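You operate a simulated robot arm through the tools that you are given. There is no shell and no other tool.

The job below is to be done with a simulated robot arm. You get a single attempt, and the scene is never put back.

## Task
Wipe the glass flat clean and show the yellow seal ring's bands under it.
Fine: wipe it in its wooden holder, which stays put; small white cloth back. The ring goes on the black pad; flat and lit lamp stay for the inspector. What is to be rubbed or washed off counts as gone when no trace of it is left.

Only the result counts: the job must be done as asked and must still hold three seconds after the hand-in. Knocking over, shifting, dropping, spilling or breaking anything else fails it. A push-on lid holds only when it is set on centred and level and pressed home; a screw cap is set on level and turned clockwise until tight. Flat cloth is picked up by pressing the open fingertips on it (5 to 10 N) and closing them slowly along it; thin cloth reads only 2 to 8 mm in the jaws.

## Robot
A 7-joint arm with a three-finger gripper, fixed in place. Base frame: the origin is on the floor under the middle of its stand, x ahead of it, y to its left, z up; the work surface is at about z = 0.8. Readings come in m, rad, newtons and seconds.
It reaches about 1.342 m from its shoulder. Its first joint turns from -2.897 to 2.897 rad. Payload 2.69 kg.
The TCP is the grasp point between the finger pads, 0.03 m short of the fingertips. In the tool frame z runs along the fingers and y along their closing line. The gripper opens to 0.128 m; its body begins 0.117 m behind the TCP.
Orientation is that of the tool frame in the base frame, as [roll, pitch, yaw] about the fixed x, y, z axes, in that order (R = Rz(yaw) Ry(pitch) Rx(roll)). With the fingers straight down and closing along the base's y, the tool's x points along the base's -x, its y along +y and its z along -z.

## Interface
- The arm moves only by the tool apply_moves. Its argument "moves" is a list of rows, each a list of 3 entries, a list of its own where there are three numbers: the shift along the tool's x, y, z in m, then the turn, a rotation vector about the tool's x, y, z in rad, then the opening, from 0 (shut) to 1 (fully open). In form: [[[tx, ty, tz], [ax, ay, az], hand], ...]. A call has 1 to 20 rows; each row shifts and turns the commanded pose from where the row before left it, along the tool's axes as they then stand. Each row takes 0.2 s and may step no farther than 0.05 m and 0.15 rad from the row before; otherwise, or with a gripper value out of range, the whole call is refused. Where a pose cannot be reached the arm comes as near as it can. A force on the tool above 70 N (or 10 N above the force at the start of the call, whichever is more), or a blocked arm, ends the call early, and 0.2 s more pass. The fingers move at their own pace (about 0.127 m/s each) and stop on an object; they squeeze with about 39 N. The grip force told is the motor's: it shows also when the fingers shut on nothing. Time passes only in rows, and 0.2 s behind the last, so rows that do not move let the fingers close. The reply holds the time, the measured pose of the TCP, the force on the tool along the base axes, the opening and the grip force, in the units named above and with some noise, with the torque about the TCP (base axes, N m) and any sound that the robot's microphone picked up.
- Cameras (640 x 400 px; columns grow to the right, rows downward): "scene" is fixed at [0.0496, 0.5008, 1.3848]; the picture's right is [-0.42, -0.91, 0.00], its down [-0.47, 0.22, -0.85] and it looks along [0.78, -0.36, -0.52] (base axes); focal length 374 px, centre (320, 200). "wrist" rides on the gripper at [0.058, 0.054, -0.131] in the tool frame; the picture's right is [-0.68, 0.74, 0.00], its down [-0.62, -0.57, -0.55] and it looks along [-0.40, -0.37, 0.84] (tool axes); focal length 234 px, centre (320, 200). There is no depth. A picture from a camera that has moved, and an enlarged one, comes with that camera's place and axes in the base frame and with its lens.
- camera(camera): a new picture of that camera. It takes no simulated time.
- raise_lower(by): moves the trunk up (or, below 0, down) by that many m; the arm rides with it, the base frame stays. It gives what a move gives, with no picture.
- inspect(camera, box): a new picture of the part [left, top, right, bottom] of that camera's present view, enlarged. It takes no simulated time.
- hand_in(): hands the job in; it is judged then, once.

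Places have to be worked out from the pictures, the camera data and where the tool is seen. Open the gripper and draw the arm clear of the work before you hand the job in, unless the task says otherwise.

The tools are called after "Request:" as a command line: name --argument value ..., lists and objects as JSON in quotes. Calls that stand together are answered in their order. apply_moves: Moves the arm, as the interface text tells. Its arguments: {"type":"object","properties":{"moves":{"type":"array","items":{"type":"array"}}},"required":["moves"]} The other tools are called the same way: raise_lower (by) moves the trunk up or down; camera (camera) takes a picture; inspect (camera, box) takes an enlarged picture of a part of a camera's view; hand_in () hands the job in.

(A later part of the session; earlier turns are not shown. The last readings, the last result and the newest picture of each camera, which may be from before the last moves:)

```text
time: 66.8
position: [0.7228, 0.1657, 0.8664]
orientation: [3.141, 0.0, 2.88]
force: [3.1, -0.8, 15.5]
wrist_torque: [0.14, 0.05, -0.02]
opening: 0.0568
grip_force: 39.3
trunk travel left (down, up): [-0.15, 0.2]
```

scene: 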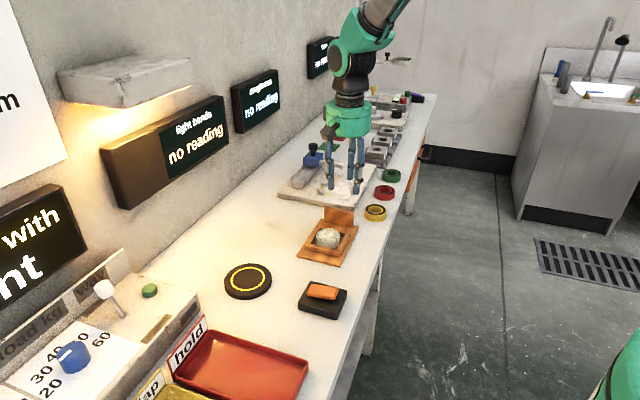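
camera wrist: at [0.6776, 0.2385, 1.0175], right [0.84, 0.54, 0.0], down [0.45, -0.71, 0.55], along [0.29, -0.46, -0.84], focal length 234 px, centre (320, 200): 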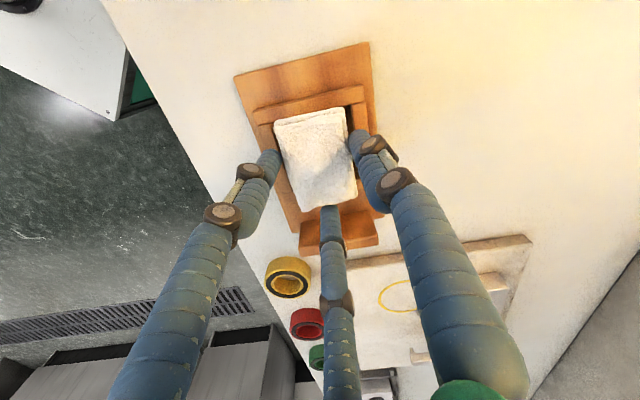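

Second round done. I lift away again and inspect.

Request:
apply_moves --moves '[[[0, 0, -0.03], [0, 0, 0], 0.3], [[0, 0, -0.03], [0, 0, 0], 0.3], [[0, 0, -0.031], [0, 0, 0], 0.3], [[-0.0234, -0.0254, 0], [0, 0, 0], 0.3], [[-0.0234, -0.0254, 0], [0, 0, 0], 0.3], [[0, 0, 0], [0, 0, 0], 0.3]]'

Request:
inspect --camera "wrist" --box '[240, 0, 400, 140]'

Request:
inspect --camera "wrist" --box '[285, 5, 365, 95]'

Request:
inspect --camera "scene" --box '[290, 195, 370, 265]'

```text
time: 68.2
position: [0.7557, 0.1033, 0.956]
orientation: [-3.142, 0.0, 2.88]
force: [0.9, -0.5, -0.2]
wrist_torque: [0.06, 0.01, 0.01]
opening: 0.0569
grip_force: 39.1
trunk travel left (down, up): [-0.15, 0.2]
```

```text
2.86 times, centred on (320, 70) of wrist
camera zoom: at [0.7113, 0.1695, 1.0865], right [0.84, 0.54, 0.0], down [0.45, -0.71, 0.55], along [0.29, -0.46, -0.84], focal length 669 px, centre (320, 571)
```

zoom: 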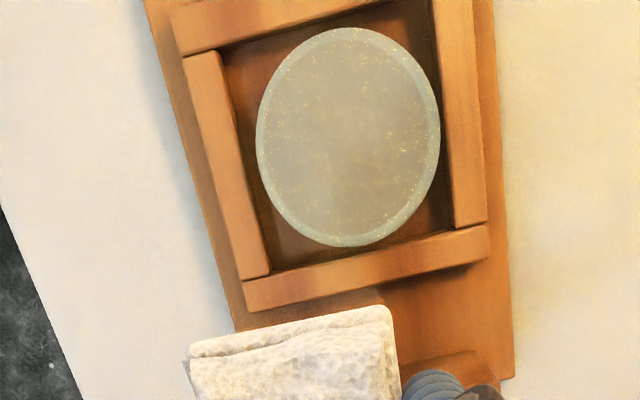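

```text
4.44 times, centred on (325, 50) of wrist
camera zoom: at [0.7113, 0.1695, 1.0865], right [0.84, 0.54, 0.0], down [0.45, -0.71, 0.55], along [0.29, -0.46, -0.84], focal length 1041 px, centre (298, 867)
```

zoom: 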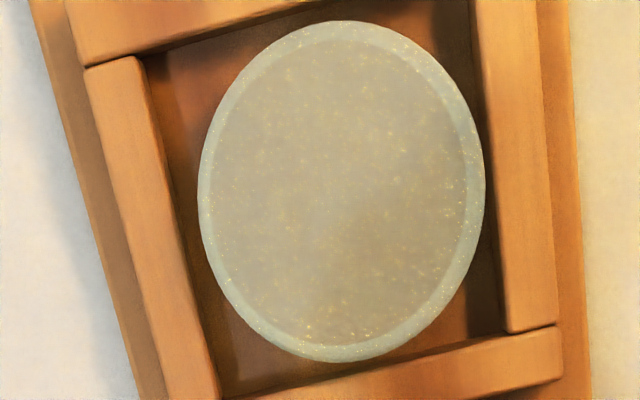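

```text
5.71 times, centred on (330, 230) of scene
camera zoom: at [0.0496, 0.5008, 1.3848], right [-0.42, -0.91, 0.0], down [-0.47, 0.22, -0.85], along [0.78, -0.36, -0.52], focal length 2139 px, centre (263, 29)
```

zoom: 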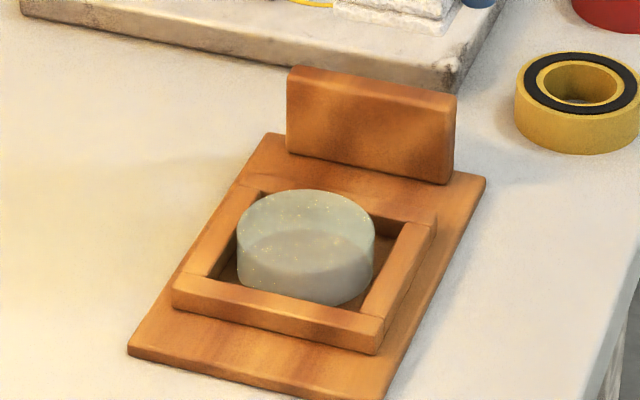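

The second look matches the first: no smear left, and the holder hasn't moved. Now I carry the cloth back to its original spot at (0.896, 0.334) and stop just above the table.

Request:
apply_moves --moves '[[[-0.01387, 0.04267, 0], [0, 0, 0], 0.3], [[-0.01387, 0.04267, 0], [0, 0, 0], 0.3], [[-0.01387, 0.04267, 0], [0, 0, 0], 0.3], [[-0.01387, 0.04267, 0], [0, 0, 0], 0.3], [[-0.01387, 0.04267, 0], [0, 0, 0], 0.3], [[-0.01387, 0.04267, 0], [0, 0, 0], 0.3], [[0, 0, 0.04], [0, 0, 0], 0.3], [[0, 0, 0.04], [0, 0, 0], 0.3], [[0, 0, 0.025], [0, 0, 0], 0.3], [[0, 0, 0], [0, 0, 0], 0.3]]'

Request:
camera --camera "wrist"

Request:
inspect --camera "scene" --box '[200, 170, 300, 240]'

```text
time: 70.4
position: [0.9013, 0.3315, 0.8506]
orientation: [-3.141, 0.0, 2.879]
force: [0.2, 0.0, -1.0]
wrist_torque: [0.01, 0.04, 0.02]
opening: 0.0573
grip_force: 39.2
trunk travel left (down, up): [-0.15, 0.2]
```

```text
taken
camera wrist: at [0.8584, 0.3982, 0.9815], right [0.84, 0.54, 0.0], down [0.45, -0.71, 0.55], along [0.29, -0.46, -0.84], focal length 234 px, centre (320, 200)
```

wrist: 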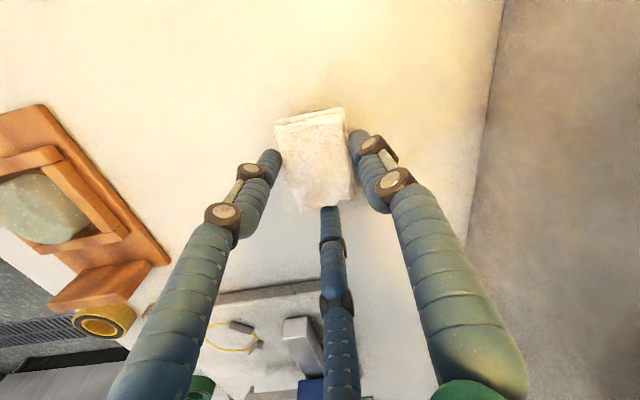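

```text
5.71 times, centred on (250, 205) of scene
camera zoom: at [0.0496, 0.5008, 1.3848], right [-0.42, -0.91, 0.0], down [-0.47, 0.22, -0.85], along [0.78, -0.36, -0.52], focal length 2139 px, centre (720, 171)
```

zoom: 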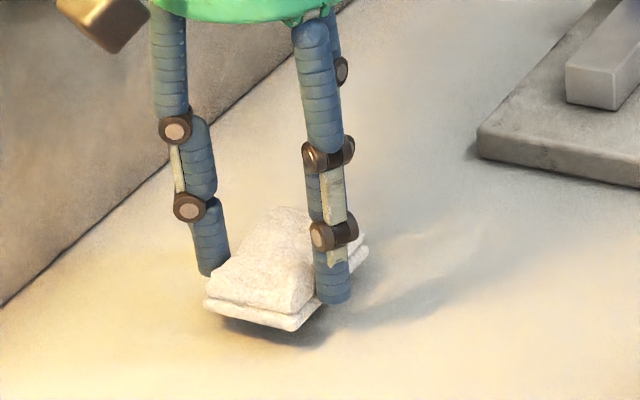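

The hand is 3 mm off in y; I correct that and lower the cloth to the table until a light touch shows.

Request:
apply_moves --moves '[[[-0.0003, -0.003, 0.004], [0, 0, 0], 0.3], [[0, 0, 0.004], [0, 0, 0], 0.3], [[0, 0, 0.002], [0, 0, 0], 0.3], [[0, 0, 0], [0, 0, 0], 0.3]]'

Request:
apply_moves --moves '[[[0, 0, 0.001], [0, 0, 0], 0.3], [[0, 0, 0], [0, 0, 0], 0.3]]'

```text
time: 71.4
position: [0.9008, 0.3297, 0.8407]
orientation: [3.141, -0.001, 2.881]
force: [0.5, 0.1, -0.6]
wrist_torque: [0.04, 0.0, -0.01]
opening: 0.0571
grip_force: 39.0
trunk travel left (down, up): [-0.15, 0.2]
```

```text
time: 72.0
position: [0.8989, 0.3286, 0.8403]
orientation: [3.142, 0.001, 2.881]
force: [0.0, -0.3, 0.4]
wrist_torque: [-0.02, 0.01, 0.04]
opening: 0.0568
grip_force: 38.9
trunk travel left (down, up): [-0.15, 0.2]
```

Request:
apply_moves --moves '[[[0, 0, 0.001], [0, 0, 0], 0.3], [[0, 0, 0], [0, 0, 0], 0.3]]'

Request:
apply_moves --moves '[[[0, 0, 0.001], [0, 0, 0], 0.3], [[0, 0, 0], [0, 0, 0], 0.3]]'

```text
time: 72.6
position: [0.8993, 0.3299, 0.8411]
orientation: [-3.141, 0.001, 2.881]
force: [0.6, -0.5, -0.2]
wrist_torque: [0.01, 0.0, 0.03]
opening: 0.0572
grip_force: 39.3
trunk travel left (down, up): [-0.15, 0.2]
```

```text
time: 73.2
position: [0.8993, 0.3286, 0.8389]
orientation: [-3.141, -0.001, 2.88]
force: [1.0, -1.1, -0.1]
wrist_torque: [0.03, 0.02, 0.03]
opening: 0.0569
grip_force: 39.0
trunk travel left (down, up): [-0.15, 0.2]
```

Still no touch; one or two millimetres more.

Request:
apply_moves --moves '[[[0, 0, 0.001], [0, 0, 0], 0.3], [[0, 0, 0], [0, 0, 0], 0.3]]'

Request:
apply_moves --moves '[[[0, 0, 0.0007], [0, 0, 0], 0.3], [[0, 0, 0], [0, 0, 0], 0.3]]'

Request:
camera --camera "wrist"

```text
time: 73.8
position: [0.9002, 0.3292, 0.8378]
orientation: [-3.141, 0.001, 2.88]
force: [0.6, -0.3, 0.1]
wrist_torque: [0.02, 0.0, 0.01]
opening: 0.0568
grip_force: 39.7
trunk travel left (down, up): [-0.15, 0.2]
```

```text
time: 74.4
position: [0.9012, 0.3283, 0.8369]
orientation: [3.141, 0.0, 2.881]
force: [0.7, 0.2, -1.5]
wrist_torque: [0.02, 0.01, 0.01]
opening: 0.0568
grip_force: 38.9
trunk travel left (down, up): [-0.15, 0.2]
```

```text
taken
camera wrist: at [0.8571, 0.3954, 0.9679], right [0.84, 0.54, 0.0], down [0.45, -0.71, 0.55], along [0.29, -0.46, -0.84], focal length 234 px, centre (320, 200)
```

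wrist: 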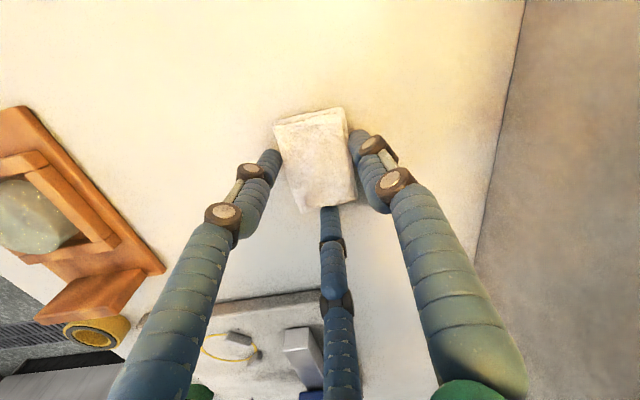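

Request:
apply_moves --moves '[[[0, 0, 0.001], [0, 0, 0], 0.3], [[0, 0, 0], [0, 0, 0], 0.3]]'

Request:
apply_moves --moves '[[[0, 0, 0.001], [0, 0, 0], 0.3], [[0, 0, 0], [0, 0, 0], 0.3]]'

Request:
inspect --camera "scene" --box '[225, 200, 275, 240]'

```text
time: 75.0
position: [0.9016, 0.3282, 0.8366]
orientation: [-3.141, 0.001, 2.881]
force: [0.3, -0.4, 0.5]
wrist_torque: [0.02, -0.01, 0.0]
opening: 0.0569
grip_force: 39.1
trunk travel left (down, up): [-0.15, 0.2]
```

```text
time: 75.6
position: [0.9008, 0.3292, 0.8369]
orientation: [3.141, 0.0, 2.881]
force: [-1.5, 0.7, 5.0]
wrist_torque: [0.19, 0.25, 0.06]
opening: 0.0571
grip_force: 39.0
trunk travel left (down, up): [-0.15, 0.2]
```

```text
10.00 times, centred on (250, 220) of scene
camera zoom: at [0.0496, 0.5008, 1.3848], right [-0.42, -0.91, 0.0], down [-0.47, 0.22, -0.85], along [0.78, -0.36, -0.52], focal length 3744 px, centre (1020, 0)
```

zoom: 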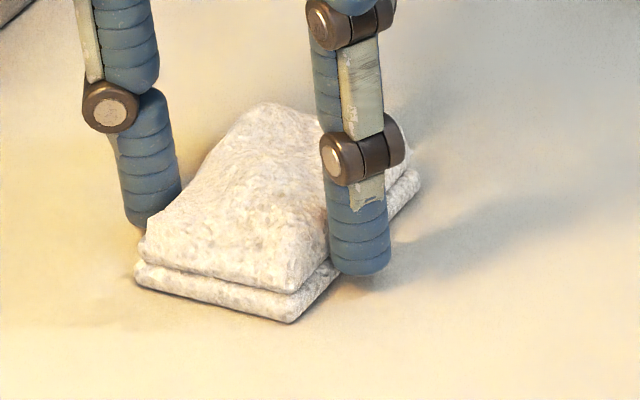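

Light contact (5 N) and the cloth matches its original picture position within about 1 mm. I open slowly and lift straight up.

Request:
apply_moves --moves '[[[0, 0, -0.0005], [0, 0, 0], 0.45], [[0, 0, 0], [0, 0, 0], 0.5], [[0, 0, 0], [0, 0, 0], 0.6], [[0, 0, 0], [0, 0, 0], 0.7], [[0, 0, 0], [0, 0, 0], 0.7], [[0, 0, -0.02], [0, 0, 0], 0.7], [[0, 0, -0.04], [0, 0, 0], 0.7], [[0, 0, -0.04], [0, 0, 0], 0.7], [[0, 0, -0.03], [0, 0, 0], 0.7]]'

Request:
inspect --camera "scene" --box '[225, 200, 275, 240]'

Request:
camera --camera "wrist"

```text
time: 77.6
position: [0.899, 0.3293, 0.9621]
orientation: [3.141, -0.001, 2.879]
force: [-0.4, 0.5, 0.1]
wrist_torque: [0.02, -0.02, 0.02]
opening: 0.0896
grip_force: 0.1
trunk travel left (down, up): [-0.15, 0.2]
```

```text
10.00 times, centred on (250, 220) of scene
camera zoom: at [0.0496, 0.5008, 1.3848], right [-0.42, -0.91, 0.0], down [-0.47, 0.22, -0.85], along [0.78, -0.36, -0.52], focal length 3744 px, centre (1020, 0)
```

zoom: 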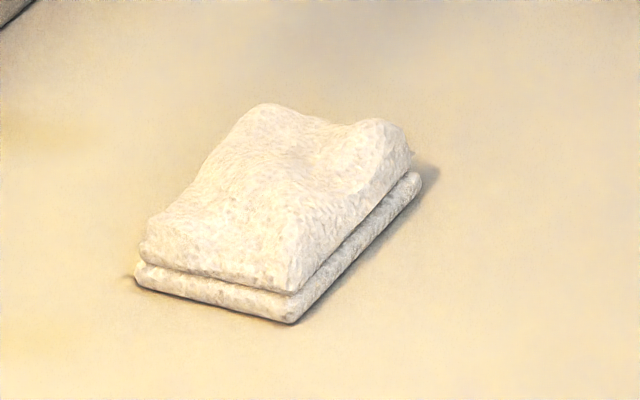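

```text
taken
camera wrist: at [0.8568, 0.3956, 1.0944], right [0.84, 0.54, 0.0], down [0.45, -0.71, 0.55], along [0.29, -0.46, -0.84], focal length 234 px, centre (320, 200)
```

wrist: 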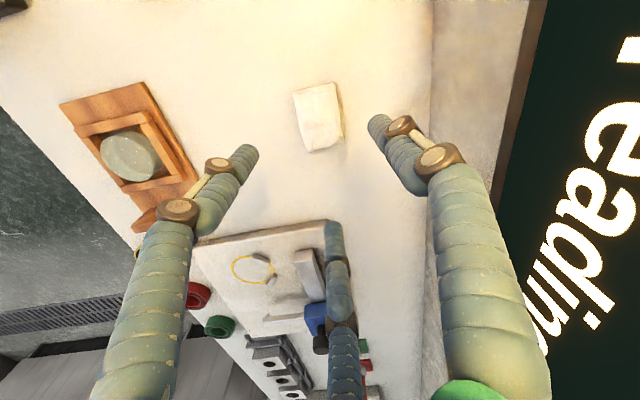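

The cloth is back in its place. Next the yellow seal ring: I move at safe height to a viewpoint from which the wrist camera looks straight down on it (≈ (0.775, −0.002)).

Request:
apply_moves --moves '[[[0, 0, -0.03], [0, 0, 0], 0.7], [[-0.00253, -0.0453, 0], [0, 0, 0], 0.7], [[-0.00253, -0.0453, 0], [0, 0, 0], 0.7], [[-0.00253, -0.0453, 0], [0, 0, 0], 0.7], [[-0.00253, -0.0453, 0], [0, 0, 0], 0.7], [[-0.00253, -0.0453, 0], [0, 0, 0], 0.7], [[-0.00253, -0.0453, 0], [0, 0, 0], 0.7], [[-0.00253, -0.0453, 0], [0, 0, 0], 0.7], [[-0.00253, -0.0453, 0], [0, 0, 0], 0.7], [[-0.00253, -0.0453, 0], [0, 0, 0], 0.7], [[0, 0, 0.03], [0, 0, 0], 0.7], [[0, 0, 0], [0, 0, 0], 0.7]]'

Request:
camera --camera "wrist"

Request:
inspect --camera "scene" --box '[350, 160, 420, 230]'

```text
time: 80.2
position: [0.816, -0.0708, 0.9667]
orientation: [-3.141, -0.004, 2.88]
force: [-0.4, 0.2, -0.4]
wrist_torque: [0.0, 0.03, 0.02]
opening: 0.0896
grip_force: 0.0
trunk travel left (down, up): [-0.15, 0.2]
```

```text
taken
camera wrist: at [0.7723, -0.0038, 1.0982], right [0.84, 0.54, 0.0], down [0.45, -0.71, 0.55], along [0.29, -0.46, -0.84], focal length 234 px, centre (320, 200)
```

wrist: 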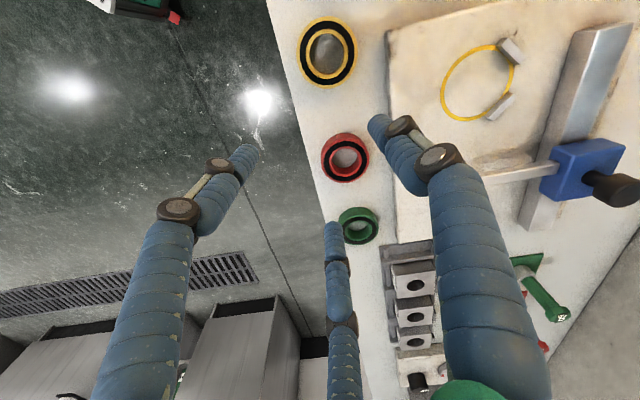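

```text
5.71 times, centred on (385, 195) of scene
camera zoom: at [0.0496, 0.5008, 1.3848], right [-0.42, -0.91, 0.0], down [-0.47, 0.22, -0.85], along [0.78, -0.36, -0.52], focal length 2139 px, centre (-51, 229)
```

zoom: 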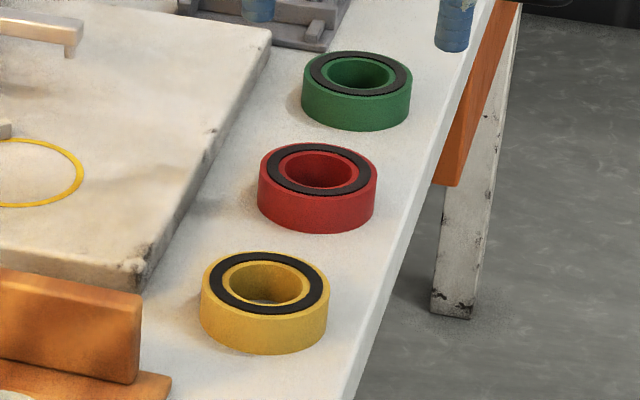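

Request:
inspect --camera "wrist" --box '[280, 0, 400, 100]'

```text
4.00 times, centred on (340, 50) of wrist
camera zoom: at [0.7723, -0.0038, 1.0982], right [0.84, 0.54, 0.0], down [0.45, -0.71, 0.55], along [0.29, -0.46, -0.84], focal length 937 px, centre (240, 800)
```

zoom: 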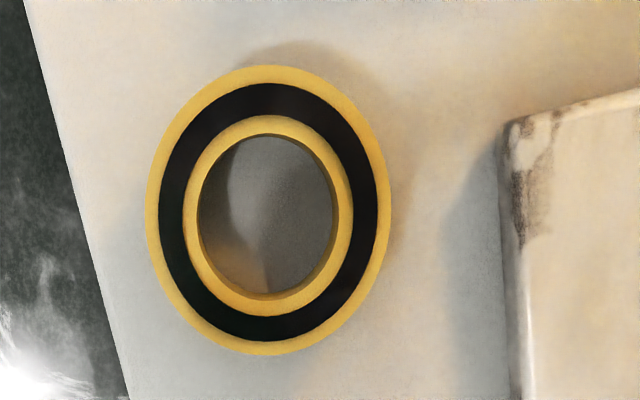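

Ring centre ≈ (0.780, −0.0035), top z ≈ 0.823, outer diameter about 61 mm, black lapped face up. I move over it and turn the hand 30° so no finger points at the marble plate, then lower to just above it.

Request:
apply_moves --moves '[[[0.0257, 0.0279, 0], [0, 0, 0], 0.62], [[0.0256, 0.0278, 0], [0, 0, 0], 0.62], [[0, 0, 0], [0, 0, -0.1309], 0.62], [[0, 0, 0], [0, 0, -0.1309], 0.62], [[0, 0, 0], [0, 0, -0.1309], 0.62], [[0, 0, 0], [0, 0, -0.1309], 0.62], [[0, 0, 0.04], [0, 0, 0], 0.62], [[0, 0, 0.037], [0, 0, 0], 0.62], [[0, 0, 0], [0, 0, 0], 0.62]]'

Request:
camera --camera "wrist"

Request:
inspect --camera "scene" --box '[330, 140, 430, 230]'

```text
time: 82.2
position: [0.7843, -0.0039, 0.8887]
orientation: [3.141, 0.0, -2.879]
force: [-0.2, 0.3, -0.3]
wrist_torque: [0.03, 0.06, 0.0]
opening: 0.0794
grip_force: 0.1
trunk travel left (down, up): [-0.15, 0.2]
```

```text
taken
camera wrist: at [0.7128, 0.0326, 1.0197], right [0.46, 0.89, 0.0], down [0.74, -0.39, 0.55], along [0.49, -0.25, -0.84], focal length 234 px, centre (320, 200)
```

wrist: 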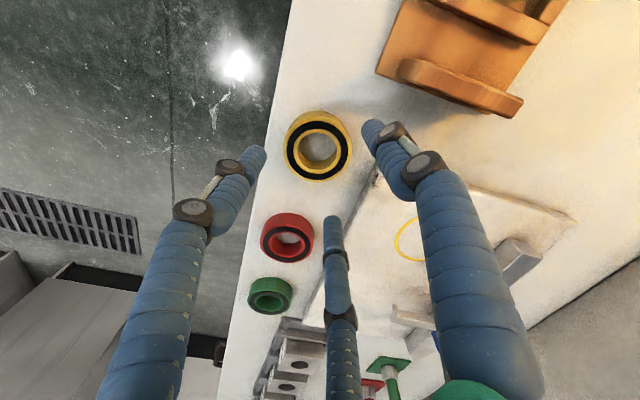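

```text
4.44 times, centred on (380, 185) of scene
camera zoom: at [0.0496, 0.5008, 1.3848], right [-0.42, -0.91, 0.0], down [-0.47, 0.22, -0.85], along [0.78, -0.36, -0.52], focal length 1664 px, centre (53, 267)
```

zoom: 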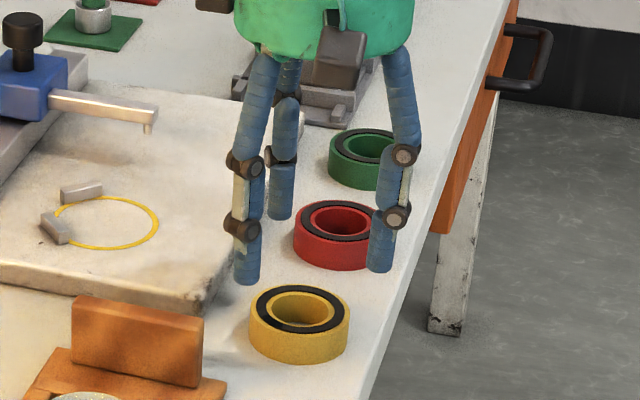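

Request:
inspect --camera "wrist" --box '[260, 90, 380, 200]'

```text
3.64 times, centred on (320, 145) of wrist
camera zoom: at [0.7128, 0.0326, 1.0197], right [0.46, 0.89, 0.0], down [0.74, -0.39, 0.55], along [0.49, -0.25, -0.84], focal length 852 px, centre (320, 400)
```

zoom: 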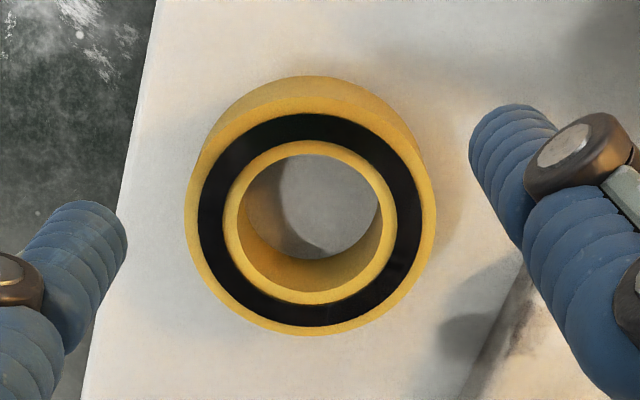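

The ring's centre from this view is (0.780, −0.004), confirming the estimate. I correct by about 2.5 mm and go down around it to fingertip height ≈ 0.807.

Request:
apply_moves --moves '[[[0.0023, 0.0015, 0], [0, 0, 0], 0.62], [[0, 0, 0.02], [0, 0, 0], 0.62], [[0, 0, 0.015], [0, 0, 0], 0.62], [[0, 0, 0.01], [0, 0, 0], 0.62], [[0, 0, 0], [0, 0, 0], 0.62]]'

Request:
inspect --camera "wrist" --box '[220, 70, 420, 230]'

Request:
inspect --camera "scene" --box '[330, 140, 430, 230]'

```text
time: 83.4
position: [0.7797, -0.0031, 0.8454]
orientation: [-3.141, 0.001, -2.88]
force: [-0.9, 0.0, -0.5]
wrist_torque: [0.01, 0.01, 0.01]
opening: 0.0793
grip_force: 0.0
trunk travel left (down, up): [-0.15, 0.2]
```

```text
2.50 times, centred on (320, 150) of wrist
camera zoom: at [0.7091, 0.0328, 0.9766], right [0.46, 0.89, 0.0], down [0.74, -0.39, 0.55], along [0.49, -0.25, -0.84], focal length 585 px, centre (320, 325)
```

zoom: 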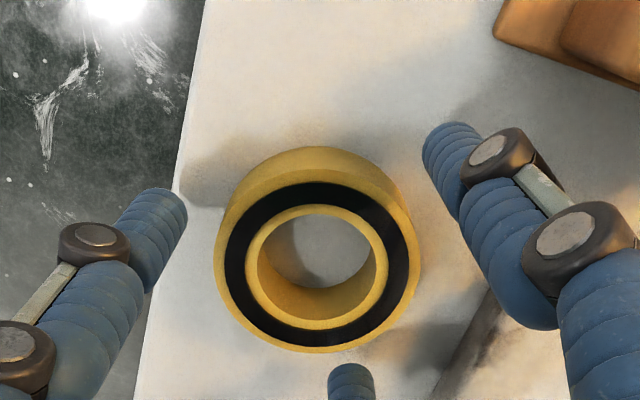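

```text
4.44 times, centred on (380, 185) of scene
camera zoom: at [0.0496, 0.5008, 1.3848], right [-0.42, -0.91, 0.0], down [-0.47, 0.22, -0.85], along [0.78, -0.36, -0.52], focal length 1664 px, centre (53, 267)
```

zoom: 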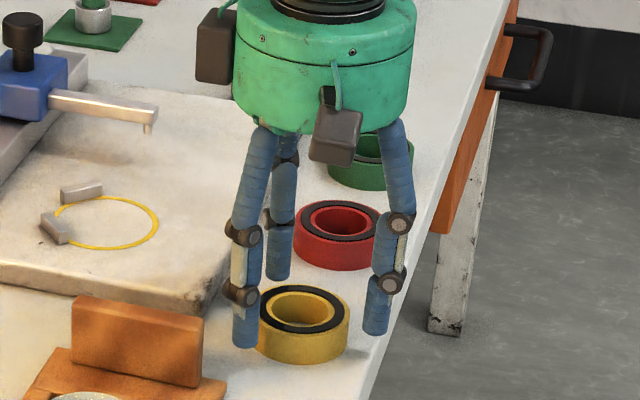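

Well centred. I lower the last 9 mm and close gently onto the ring's outer wall.

Request:
apply_moves --moves '[[[0, 0, 0.005], [0, 0, 0], 0.62], [[0, 0, 0.004], [0, 0, 0], 0.62], [[0, 0, 0], [0, 0, 0], 0.58], [[0, 0, 0], [0, 0, 0], 0.54], [[0, 0, 0], [0, 0, 0], 0.51]]'

Request:
apply_moves --moves '[[[0, 0, 0], [0, 0, 0], 0.49], [[0, 0, 0], [0, 0, 0], 0.47], [[0, 0, 0], [0, 0, 0], 0.44], [[0, 0, 0], [0, 0, 0], 0.4]]'

Request:
inspect --camera "wrist" --box '[220, 70, 420, 230]'

```text
time: 84.6
position: [0.7796, -0.0026, 0.8358]
orientation: [-3.142, 0.001, -2.878]
force: [0.2, -0.8, -0.5]
wrist_torque: [-0.03, -0.03, 0.0]
opening: 0.0653
grip_force: 0.2
trunk travel left (down, up): [-0.15, 0.2]
```

```text
time: 85.6
position: [0.7787, -0.0031, 0.8365]
orientation: [3.141, 0.0, -2.878]
force: [-0.3, -0.7, 1.7]
wrist_torque: [0.03, 0.05, 0.01]
opening: 0.0601
grip_force: 39.4
trunk travel left (down, up): [-0.15, 0.2]
```

```text
2.50 times, centred on (320, 150) of wrist
camera zoom: at [0.7086, 0.0336, 0.9671], right [0.46, 0.89, 0.0], down [0.74, -0.39, 0.55], along [0.49, -0.25, -0.84], focal length 585 px, centre (320, 325)
```

zoom: 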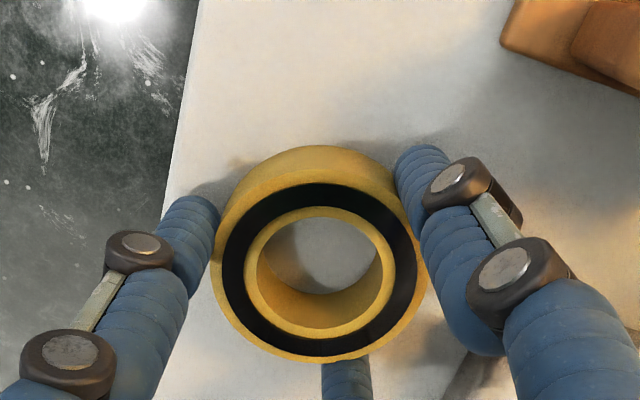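

The ring is held at 60 mm opening. I lift it and carry it high over the holder to a viewpoint beside the black pad.

Request:
apply_moves --moves '[[[0, 0, -0.005], [0, 0, 0], 0.35], [[0, 0, -0.015], [0, 0, 0], 0.35], [[0, 0, -0.035], [0, 0, 0], 0.35], [[0, 0, -0.035], [0, 0, 0], 0.35], [[0, 0, -0.03], [0, 0, 0], 0.35], [[-0.00634, 0.04471, 0], [0, 0, 0], 0.35], [[-0.00634, 0.04471, 0], [0, 0, 0], 0.35], [[-0.00634, 0.04471, 0], [0, 0, 0], 0.35], [[-0.00634, 0.04471, 0], [0, 0, 0], 0.35], [[-0.00634, 0.04471, 0], [0, 0, 0], 0.35], [[-0.00634, 0.04471, 0], [0, 0, 0], 0.35], [[-0.00634, 0.04471, 0], [0, 0, 0], 0.35], [[-0.00634, 0.04471, 0], [0, 0, 0], 0.35], [[0, 0, 0], [0, 0, 0], 0.35]]'

Request:
camera --camera "wrist"

Request:
camera --camera "scene"

```text
time: 88.6
position: [0.7364, 0.3528, 0.9549]
orientation: [-3.139, 0.0, -2.88]
force: [0.0, -0.2, -0.3]
wrist_torque: [-0.05, -0.02, 0.02]
opening: 0.0596
grip_force: 38.9
trunk travel left (down, up): [-0.15, 0.2]
```

```text
taken
camera wrist: at [0.6657, 0.3886, 1.0864], right [0.46, 0.89, 0.0], down [0.74, -0.39, 0.55], along [0.49, -0.25, -0.84], focal length 234 px, centre (320, 200)
```

wrist: 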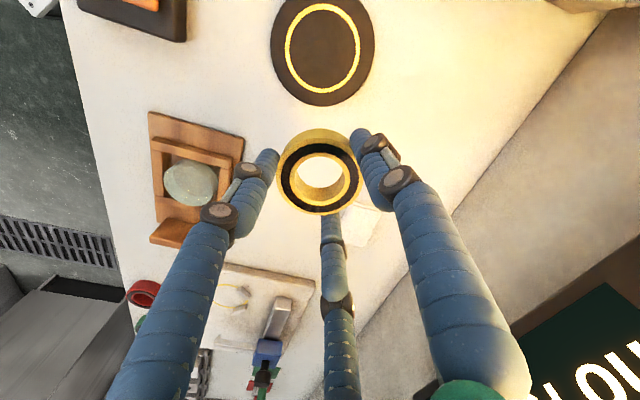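

```text
taken
```

scene: 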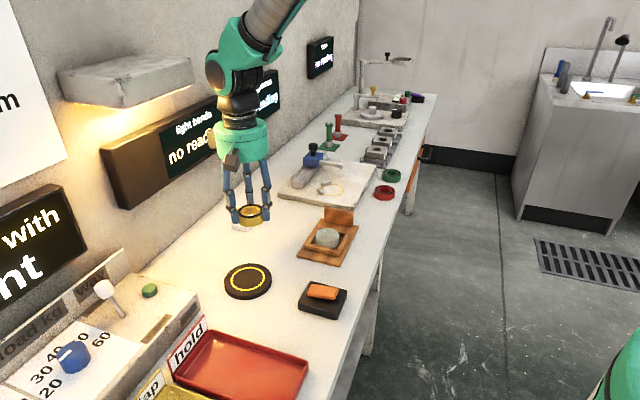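

Request:
inspect --camera "wrist" --box '[260, 0, 385, 115]'

Request:
inspect --camera "scene" --box '[210, 250, 290, 310]'

```text
3.48 times, centred on (322, 58) of wrist
camera zoom: at [0.6657, 0.3886, 1.0864], right [0.46, 0.89, 0.0], down [0.74, -0.39, 0.55], along [0.49, -0.25, -0.84], focal length 814 px, centre (311, 696)
```

zoom: 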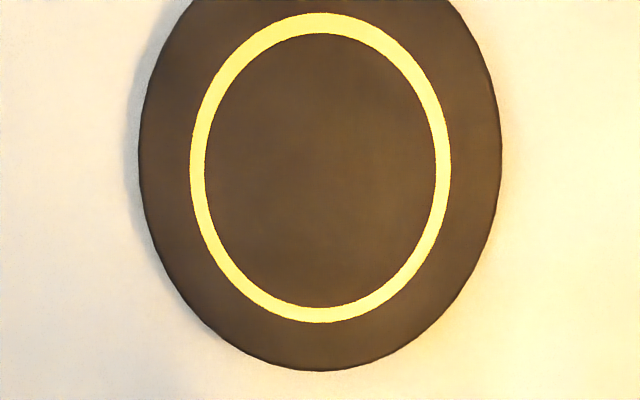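

```text
6.67 times, centred on (250, 280) of scene
camera zoom: at [0.0496, 0.5008, 1.3848], right [-0.42, -0.91, 0.0], down [-0.47, 0.22, -0.85], along [0.78, -0.36, -0.52], focal length 2496 px, centre (787, -333)
```

zoom: 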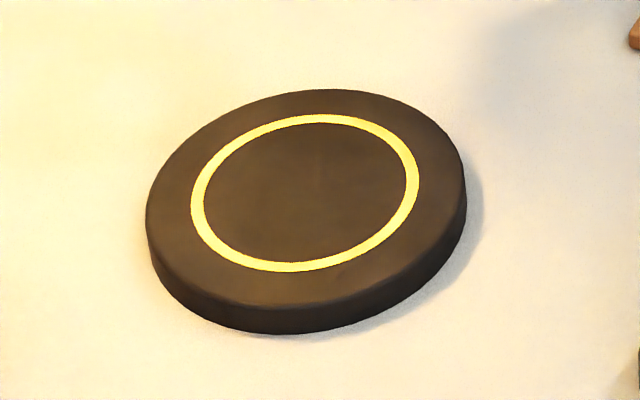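

The pad's centre comes out at about (0.670, 0.389) from both cameras, its circle about 72 mm wide (ring 60 mm). I move the ring over it and lower to a few millimetres above the pad.

Request:
apply_moves --moves '[[[0.0269, 0.02665, 0], [0, 0, 0], 0.35], [[0.0269, 0.02665, 0], [0, 0, 0], 0.35], [[0, 0, 0.04], [0, 0, 0], 0.35], [[0, 0, 0.04], [0, 0, 0], 0.35], [[0, 0, 0.01], [0, 0, 0], 0.35], [[0, 0, 0], [0, 0, 0], 0.35]]'

Request:
camera --camera "wrist"

Request:
inspect --camera "wrist" --box '[220, 70, 420, 230]'

Request:
inspect --camera "scene" --box '[200, 230, 300, 310]'

```text
time: 90.0
position: [0.6681, 0.393, 0.8645]
orientation: [3.141, 0.001, -2.879]
force: [1.1, 1.0, -0.4]
wrist_torque: [0.02, 0.01, 0.01]
opening: 0.0602
grip_force: 38.9
trunk travel left (down, up): [-0.15, 0.2]
```

```text
taken
camera wrist: at [0.5971, 0.4295, 0.9946], right [0.46, 0.89, 0.0], down [0.74, -0.39, 0.55], along [0.49, -0.25, -0.84], focal length 234 px, centre (320, 200)
```

wrist: 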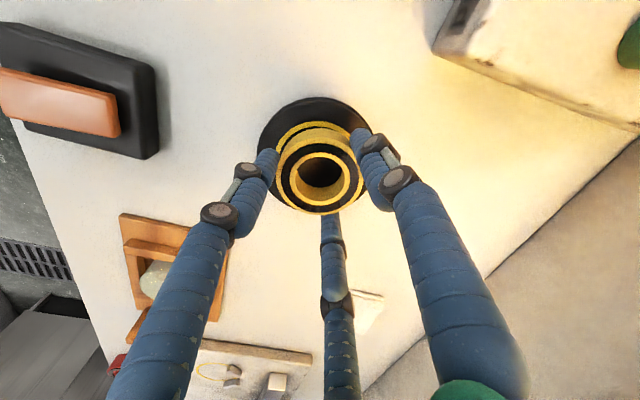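

```text
2.50 times, centred on (320, 150) of wrist
camera zoom: at [0.5971, 0.4295, 0.9946], right [0.46, 0.89, 0.0], down [0.74, -0.39, 0.55], along [0.49, -0.25, -0.84], focal length 585 px, centre (320, 325)
```

zoom: 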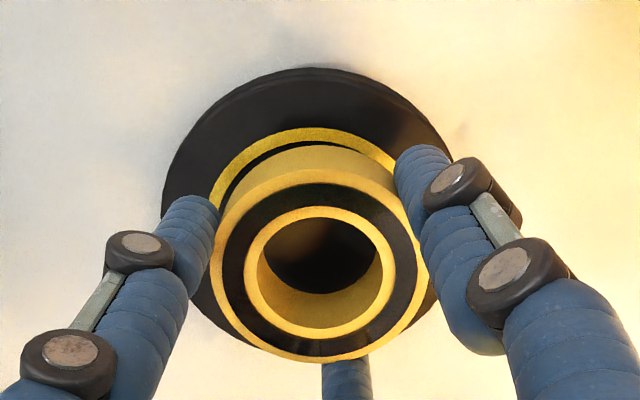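

```text
5.00 times, centred on (250, 270) of scene
camera zoom: at [0.0496, 0.5008, 1.3848], right [-0.42, -0.91, 0.0], down [-0.47, 0.22, -0.85], along [0.78, -0.36, -0.52], focal length 1872 px, centre (670, -150)
```

zoom: 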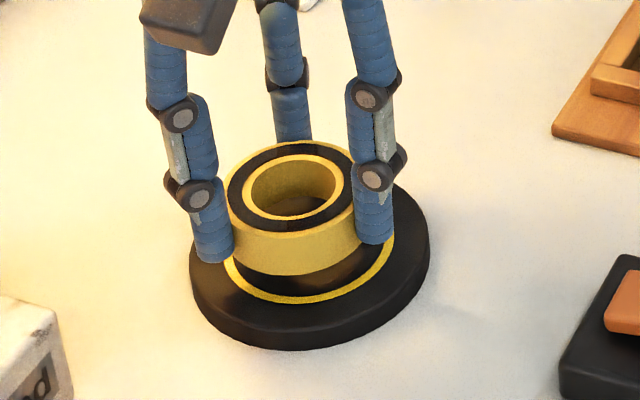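

The ring hovers about 12 mm above the pad. I correct by (+3, −3) mm and lower further in small steps.

Request:
apply_moves --moves '[[[-0.0019, -0.004, 0.002], [0, 0, 0], 0.35], [[0, 0, 0.004], [0, 0, 0], 0.35], [[0, 0, 0.003], [0, 0, 0], 0.35], [[0, 0, 0], [0, 0, 0], 0.35]]'

Request:
inspect --camera "wrist" --box '[220, 70, 420, 230]'

Request:
inspect --camera "scene" --box '[200, 230, 300, 310]'

```text
time: 91.0
position: [0.6737, 0.3893, 0.8535]
orientation: [-3.141, -0.001, -2.879]
force: [0.5, 0.7, -1.3]
wrist_torque: [-0.03, -0.01, -0.01]
opening: 0.0602
grip_force: 39.3
trunk travel left (down, up): [-0.15, 0.2]
```

```text
2.50 times, centred on (320, 150) of wrist
camera zoom: at [0.6026, 0.4268, 0.9855], right [0.46, 0.89, 0.0], down [0.74, -0.39, 0.55], along [0.49, -0.25, -0.84], focal length 585 px, centre (320, 325)
```

zoom: 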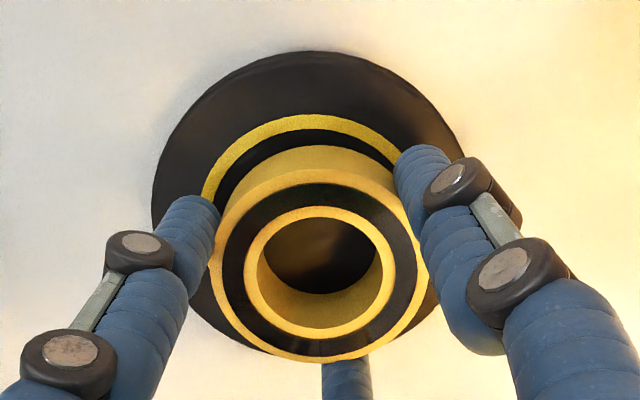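

```text
5.00 times, centred on (250, 270) of scene
camera zoom: at [0.0496, 0.5008, 1.3848], right [-0.42, -0.91, 0.0], down [-0.47, 0.22, -0.85], along [0.78, -0.36, -0.52], focal length 1872 px, centre (670, -150)
```

zoom: 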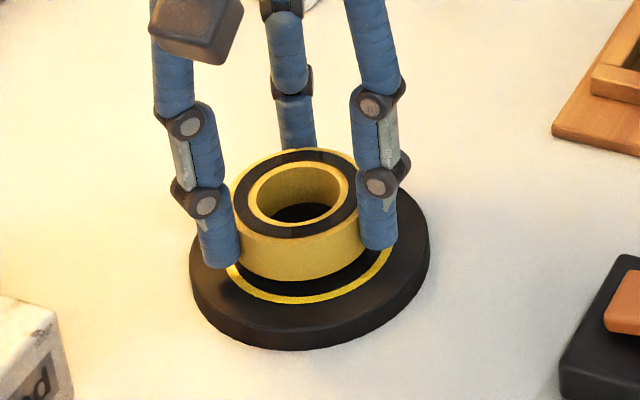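

Now the ring is at (0.6726, 0.3896); I nudge it 2.6 mm back toward the pad's centre and continue lowering until it touches.

Request:
apply_moves --moves '[[[0.0027, 0, 0.001], [0, 0, 0], 0.35], [[0, 0, 0.001], [0, 0, 0], 0.35], [[0, 0, 0], [0, 0, 0], 0.35]]'

Request:
apply_moves --moves '[[[0, 0, 0.0012], [0, 0, 0], 0.35], [[0, 0, 0], [0, 0, 0], 0.35]]'

Request:
apply_moves --moves '[[[0, 0, 0.0012], [0, 0, 0], 0.35], [[0, 0, 0], [0, 0, 0], 0.35]]'

```text
time: 91.8
position: [0.6709, 0.3882, 0.8525]
orientation: [-3.141, 0.0, -2.88]
force: [-0.5, 0.4, -0.3]
wrist_torque: [-0.01, -0.02, -0.01]
opening: 0.0604
grip_force: 39.0
trunk travel left (down, up): [-0.15, 0.2]
```

```text
time: 92.4
position: [0.6708, 0.3883, 0.8523]
orientation: [-3.141, 0.001, -2.879]
force: [1.1, -0.4, -0.3]
wrist_torque: [0.0, -0.04, 0.0]
opening: 0.0602
grip_force: 38.9
trunk travel left (down, up): [-0.15, 0.2]
```

```text
time: 93.0
position: [0.6697, 0.3885, 0.8502]
orientation: [-3.14, 0.0, -2.88]
force: [0.4, 0.0, -0.4]
wrist_torque: [-0.01, -0.02, -0.01]
opening: 0.0598
grip_force: 39.2
trunk travel left (down, up): [-0.15, 0.2]
```

Request:
apply_moves --moves '[[[0, 0, 0.0012], [0, 0, 0], 0.35], [[0, 0, 0], [0, 0, 0], 0.35]]'

Request:
apply_moves --moves '[[[0, 0, 0.001], [0, 0, 0], 0.35], [[0, 0, 0], [0, 0, 0], 0.35]]'

Request:
inspect --camera "scene" --box '[200, 230, 300, 310]'

```text
time: 93.6
position: [0.6701, 0.3884, 0.8497]
orientation: [-3.141, 0.0, -2.879]
force: [-0.1, 0.4, -0.2]
wrist_torque: [-0.01, 0.01, 0.01]
opening: 0.0599
grip_force: 38.8
trunk travel left (down, up): [-0.15, 0.2]
```

```text
time: 94.2
position: [0.6689, 0.3885, 0.8479]
orientation: [-3.14, -0.001, -2.879]
force: [0.1, 0.2, -0.5]
wrist_torque: [0.02, 0.01, -0.05]
opening: 0.0601
grip_force: 39.0
trunk travel left (down, up): [-0.15, 0.2]
```

```text
5.00 times, centred on (250, 270) of scene
camera zoom: at [0.0496, 0.5008, 1.3848], right [-0.42, -0.91, 0.0], down [-0.47, 0.22, -0.85], along [0.78, -0.36, -0.52], focal length 1872 px, centre (670, -150)
```

zoom: 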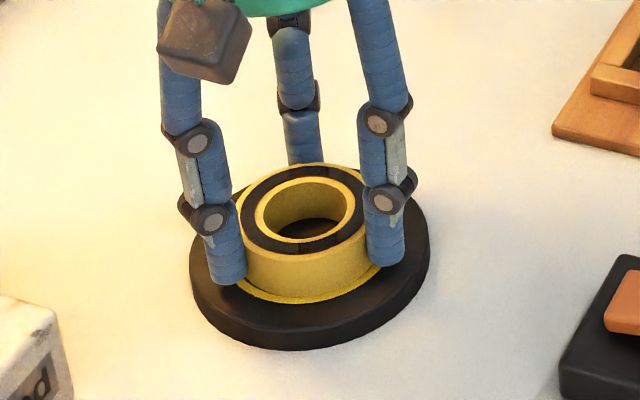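

Nearly down; the circle shows evenly in front of the ring. A bit more until I feel the pad.

Request:
apply_moves --moves '[[[0, 0, 0.001], [0, 0, 0], 0.35], [[0, 0, 0], [0, 0, 0], 0.35]]'

Request:
apply_moves --moves '[[[0, 0, 0.001], [0, 0, 0], 0.35], [[0, 0, 0], [0, 0, 0], 0.35]]'

```text
time: 94.8
position: [0.6698, 0.3884, 0.8486]
orientation: [-3.141, 0.001, -2.881]
force: [-0.9, 0.2, 1.9]
wrist_torque: [0.08, 0.08, 0.01]
opening: 0.0602
grip_force: 38.9
trunk travel left (down, up): [-0.15, 0.2]
```

```text
time: 95.4
position: [0.67, 0.3881, 0.8478]
orientation: [3.141, 0.002, -2.88]
force: [-1.4, -5.1, 14.0]
wrist_torque: [-0.07, 0.36, 0.11]
opening: 0.0603
grip_force: 38.2
trunk travel left (down, up): [-0.15, 0.2]
```

Contact with 14 N; I relieve a millimetre, open slowly, and record the precise hand position as the ring's centre.

Request:
apply_moves --moves '[[[0, 0, -0.001], [0, 0, 0], 0.35], [[0, 0, 0], [0, 0, 0], 0.35], [[0, 0, 0], [0, 0, 0], 0.49], [[0, 0, 0], [0, 0, 0], 0.52], [[0, 0, 0], [0, 0, 0], 0.58], [[0, 0, 0], [0, 0, 0], 0.64], [[0, 0, 0], [0, 0, 0], 0.64]]'

Request:
inspect --camera "wrist" --box '[220, 70, 420, 230]'

Request:
inspect --camera "scene" --box '[200, 230, 300, 310]'

```text
time: 97.0
position: [0.6688, 0.3899, 0.8489]
orientation: [3.141, 0.0, -2.879]
force: [0.6, 0.1, -0.1]
wrist_torque: [-0.02, -0.02, -0.01]
opening: 0.0819
grip_force: 0.1
trunk travel left (down, up): [-0.15, 0.2]
```

```text
2.50 times, centred on (320, 150) of wrist
camera zoom: at [0.5985, 0.4257, 0.9794], right [0.46, 0.89, 0.0], down [0.74, -0.39, 0.55], along [0.49, -0.25, -0.84], focal length 585 px, centre (320, 325)
```

zoom: 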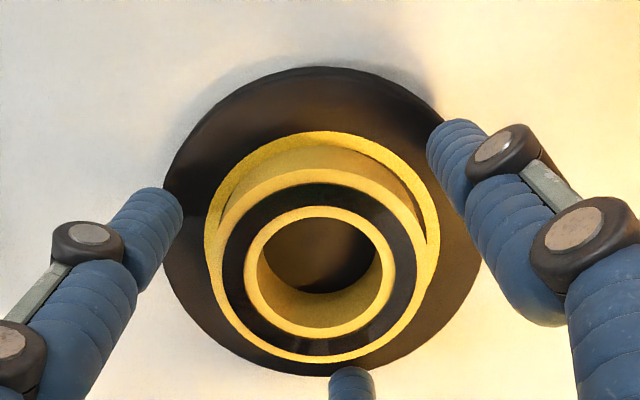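

```text
5.00 times, centred on (250, 270) of scene
camera zoom: at [0.0496, 0.5008, 1.3848], right [-0.42, -0.91, 0.0], down [-0.47, 0.22, -0.85], along [0.78, -0.36, -0.52], focal length 1872 px, centre (670, -150)
```

zoom: 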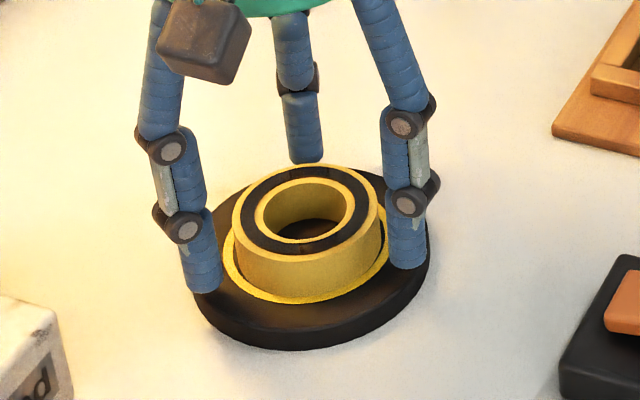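

The ring sits concentric in the pad's circle at (0.6685, 0.3885), pad top ≈ 0.812, ring top ≈ 0.835. I lift straight up and go to above the glass flat.

Request:
apply_moves --moves '[[[0, 0, -0.02], [0, 0, 0], 0.64], [[0, 0, -0.04], [0, 0, 0], 0.64], [[0, 0, -0.04], [0, 0, 0], 0.64], [[0.0011, -0.0446, 0], [0, 0, 0], 0.64], [[0.0011, -0.0446, 0], [0, 0, 0], 0.64], [[0.0011, -0.0446, 0], [0, 0, 0], 0.64], [[0.0011, -0.0446, 0], [0, 0, 0], 0.64], [[0.001, -0.0447, 0], [0, 0, 0], 0.64], [[0, 0, 0.025], [0, 0, 0], 0.64], [[0, 0, 0.023], [0, 0, 0], 0.64], [[0, 0, 0], [0, 0, 0], 0.64]]'

Request:
inspect --camera "wrist" --box '[220, 70, 420, 230]'

Request:
inspect --camera "scene" --box '[200, 180, 380, 310]'

```text
time: 99.4
position: [0.7237, 0.171, 0.9005]
orientation: [-3.141, 0.001, -2.88]
force: [-0.2, 0.5, -0.5]
wrist_torque: [0.0, 0.03, -0.02]
opening: 0.0819
grip_force: 0.1
trunk travel left (down, up): [-0.15, 0.2]
```

```text
2.50 times, centred on (320, 150) of wrist
camera zoom: at [0.6531, 0.2071, 1.0318], right [0.46, 0.89, 0.0], down [0.74, -0.39, 0.55], along [0.49, -0.25, -0.84], focal length 585 px, centre (320, 325)
```

zoom: 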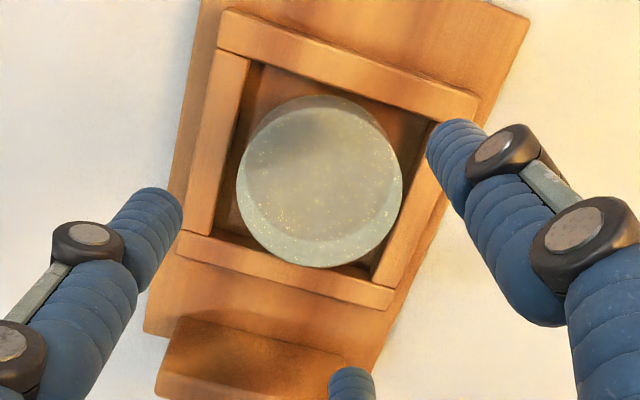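

```text
3.08 times, centred on (290, 245) of scene
camera zoom: at [0.0496, 0.5008, 1.3848], right [-0.42, -0.91, 0.0], down [-0.47, 0.22, -0.85], along [0.78, -0.36, -0.52], focal length 1152 px, centre (412, 62)
```

zoom: 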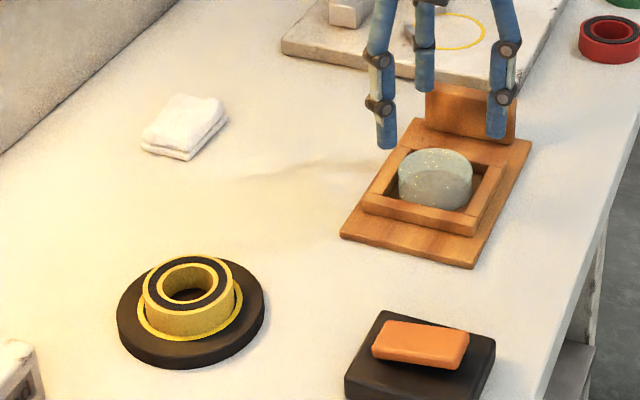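

Request:
inspect --camera "wrist" --box '[280, 100, 360, 185]'

```text
4.71 times, centred on (320, 142) of wrist
camera zoom: at [0.6531, 0.2071, 1.0318], right [0.46, 0.89, 0.0], down [0.74, -0.39, 0.55], along [0.49, -0.25, -0.84], focal length 1102 px, centre (320, 471)
```

zoom: 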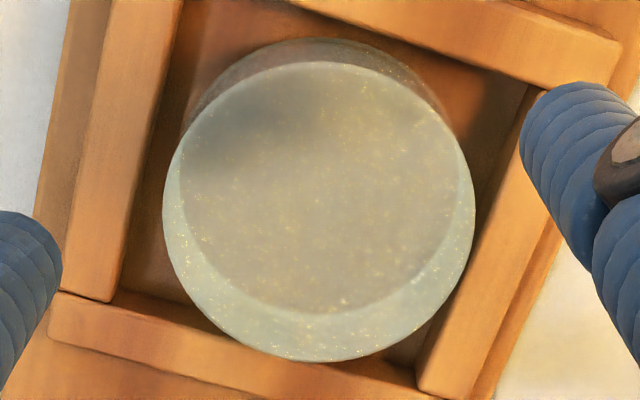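

The flat is within about 2 mm of the hand's axis. I correct for that and descend to where the fingertips are just below the flat's top edge but above the rails.

Request:
apply_moves --moves '[[[0.0014, 0.0017, 0.02], [0, 0, 0], 0.62], [[0, 0, 0.02], [0, 0, 0], 0.62], [[0, 0, 0], [0, 0, 0], 0.62]]'

Request:
inspect --camera "wrist" --box '[220, 70, 420, 230]'

Request:
inspect --camera "scene" --box '[290, 190, 370, 260]'

```text
time: 100.2
position: [0.7217, 0.1719, 0.8617]
orientation: [3.141, 0.0, -2.88]
force: [0.4, 0.1, -0.1]
wrist_torque: [0.0, 0.02, -0.01]
opening: 0.0791
grip_force: 0.1
trunk travel left (down, up): [-0.15, 0.2]
```

```text
2.50 times, centred on (320, 150) of wrist
camera zoom: at [0.6504, 0.2081, 0.9931], right [0.46, 0.89, 0.0], down [0.74, -0.39, 0.55], along [0.49, -0.25, -0.84], focal length 585 px, centre (320, 325)
```

zoom: 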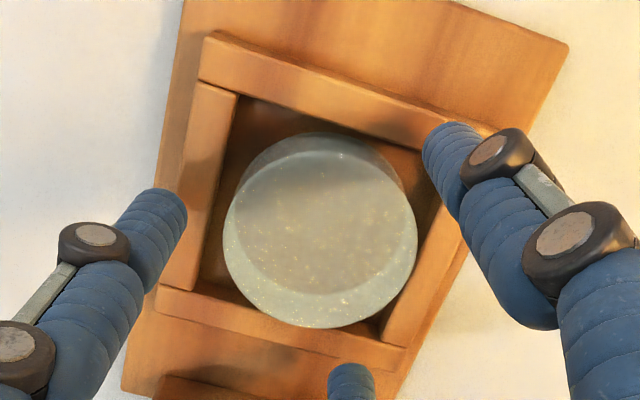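

```text
5.71 times, centred on (330, 225) of scene
camera zoom: at [0.0496, 0.5008, 1.3848], right [-0.42, -0.91, 0.0], down [-0.47, 0.22, -0.85], along [0.78, -0.36, -0.52], focal length 2139 px, centre (263, 57)
```

zoom: 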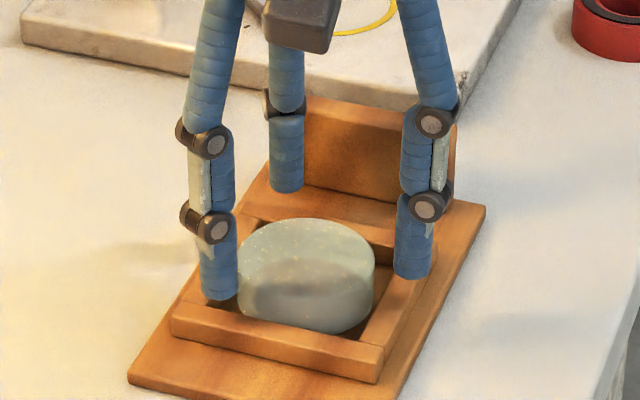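

The flat is centred between the fingers. I go down another 10 mm in small steps, watching that the fingertips don't press on the rails.

Request:
apply_moves --moves '[[[0.0008, 0.0006, 0.004], [0, 0, 0], 0.62], [[0, 0, 0.003], [0, 0, 0], 0.62], [[0, 0, 0], [0, 0, 0], 0.62]]'

Request:
apply_moves --moves '[[[0, 0, 0.002], [0, 0, 0], 0.62], [[0, 0, 0], [0, 0, 0], 0.62]]'

Request:
inspect --camera "scene" --box '[300, 205, 360, 255]'

Request:
inspect --camera "wrist" --box '[220, 70, 420, 230]'

```text
time: 101.0
position: [0.7204, 0.1737, 0.8551]
orientation: [-3.141, 0.001, -2.88]
force: [0.0, 1.3, -1.0]
wrist_torque: [0.05, 0.0, -0.02]
opening: 0.0793
grip_force: 0.1
trunk travel left (down, up): [-0.15, 0.2]
```

```text
time: 101.6
position: [0.72, 0.1724, 0.852]
orientation: [3.141, -0.001, -2.88]
force: [0.2, -0.1, -0.4]
wrist_torque: [-0.01, 0.03, 0.0]
opening: 0.0792
grip_force: 0.1
trunk travel left (down, up): [-0.15, 0.2]
```

```text
8.00 times, centred on (330, 230) of scene
camera zoom: at [0.0496, 0.5008, 1.3848], right [-0.42, -0.91, 0.0], down [-0.47, 0.22, -0.85], along [0.78, -0.36, -0.52], focal length 2995 px, centre (240, -40)
```

zoom: 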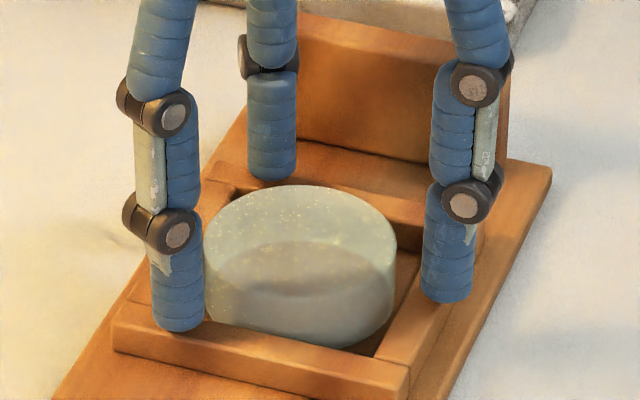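

```text
2.50 times, centred on (320, 150) of wrist
camera zoom: at [0.6488, 0.2093, 0.9829], right [0.46, 0.89, 0.0], down [0.74, -0.39, 0.55], along [0.49, -0.25, -0.84], focal length 585 px, centre (320, 325)
```

zoom: 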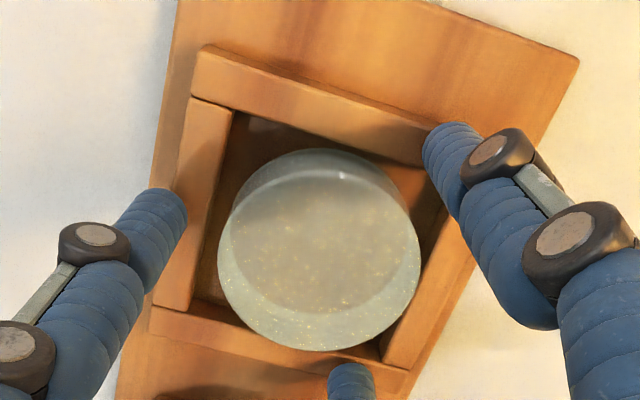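

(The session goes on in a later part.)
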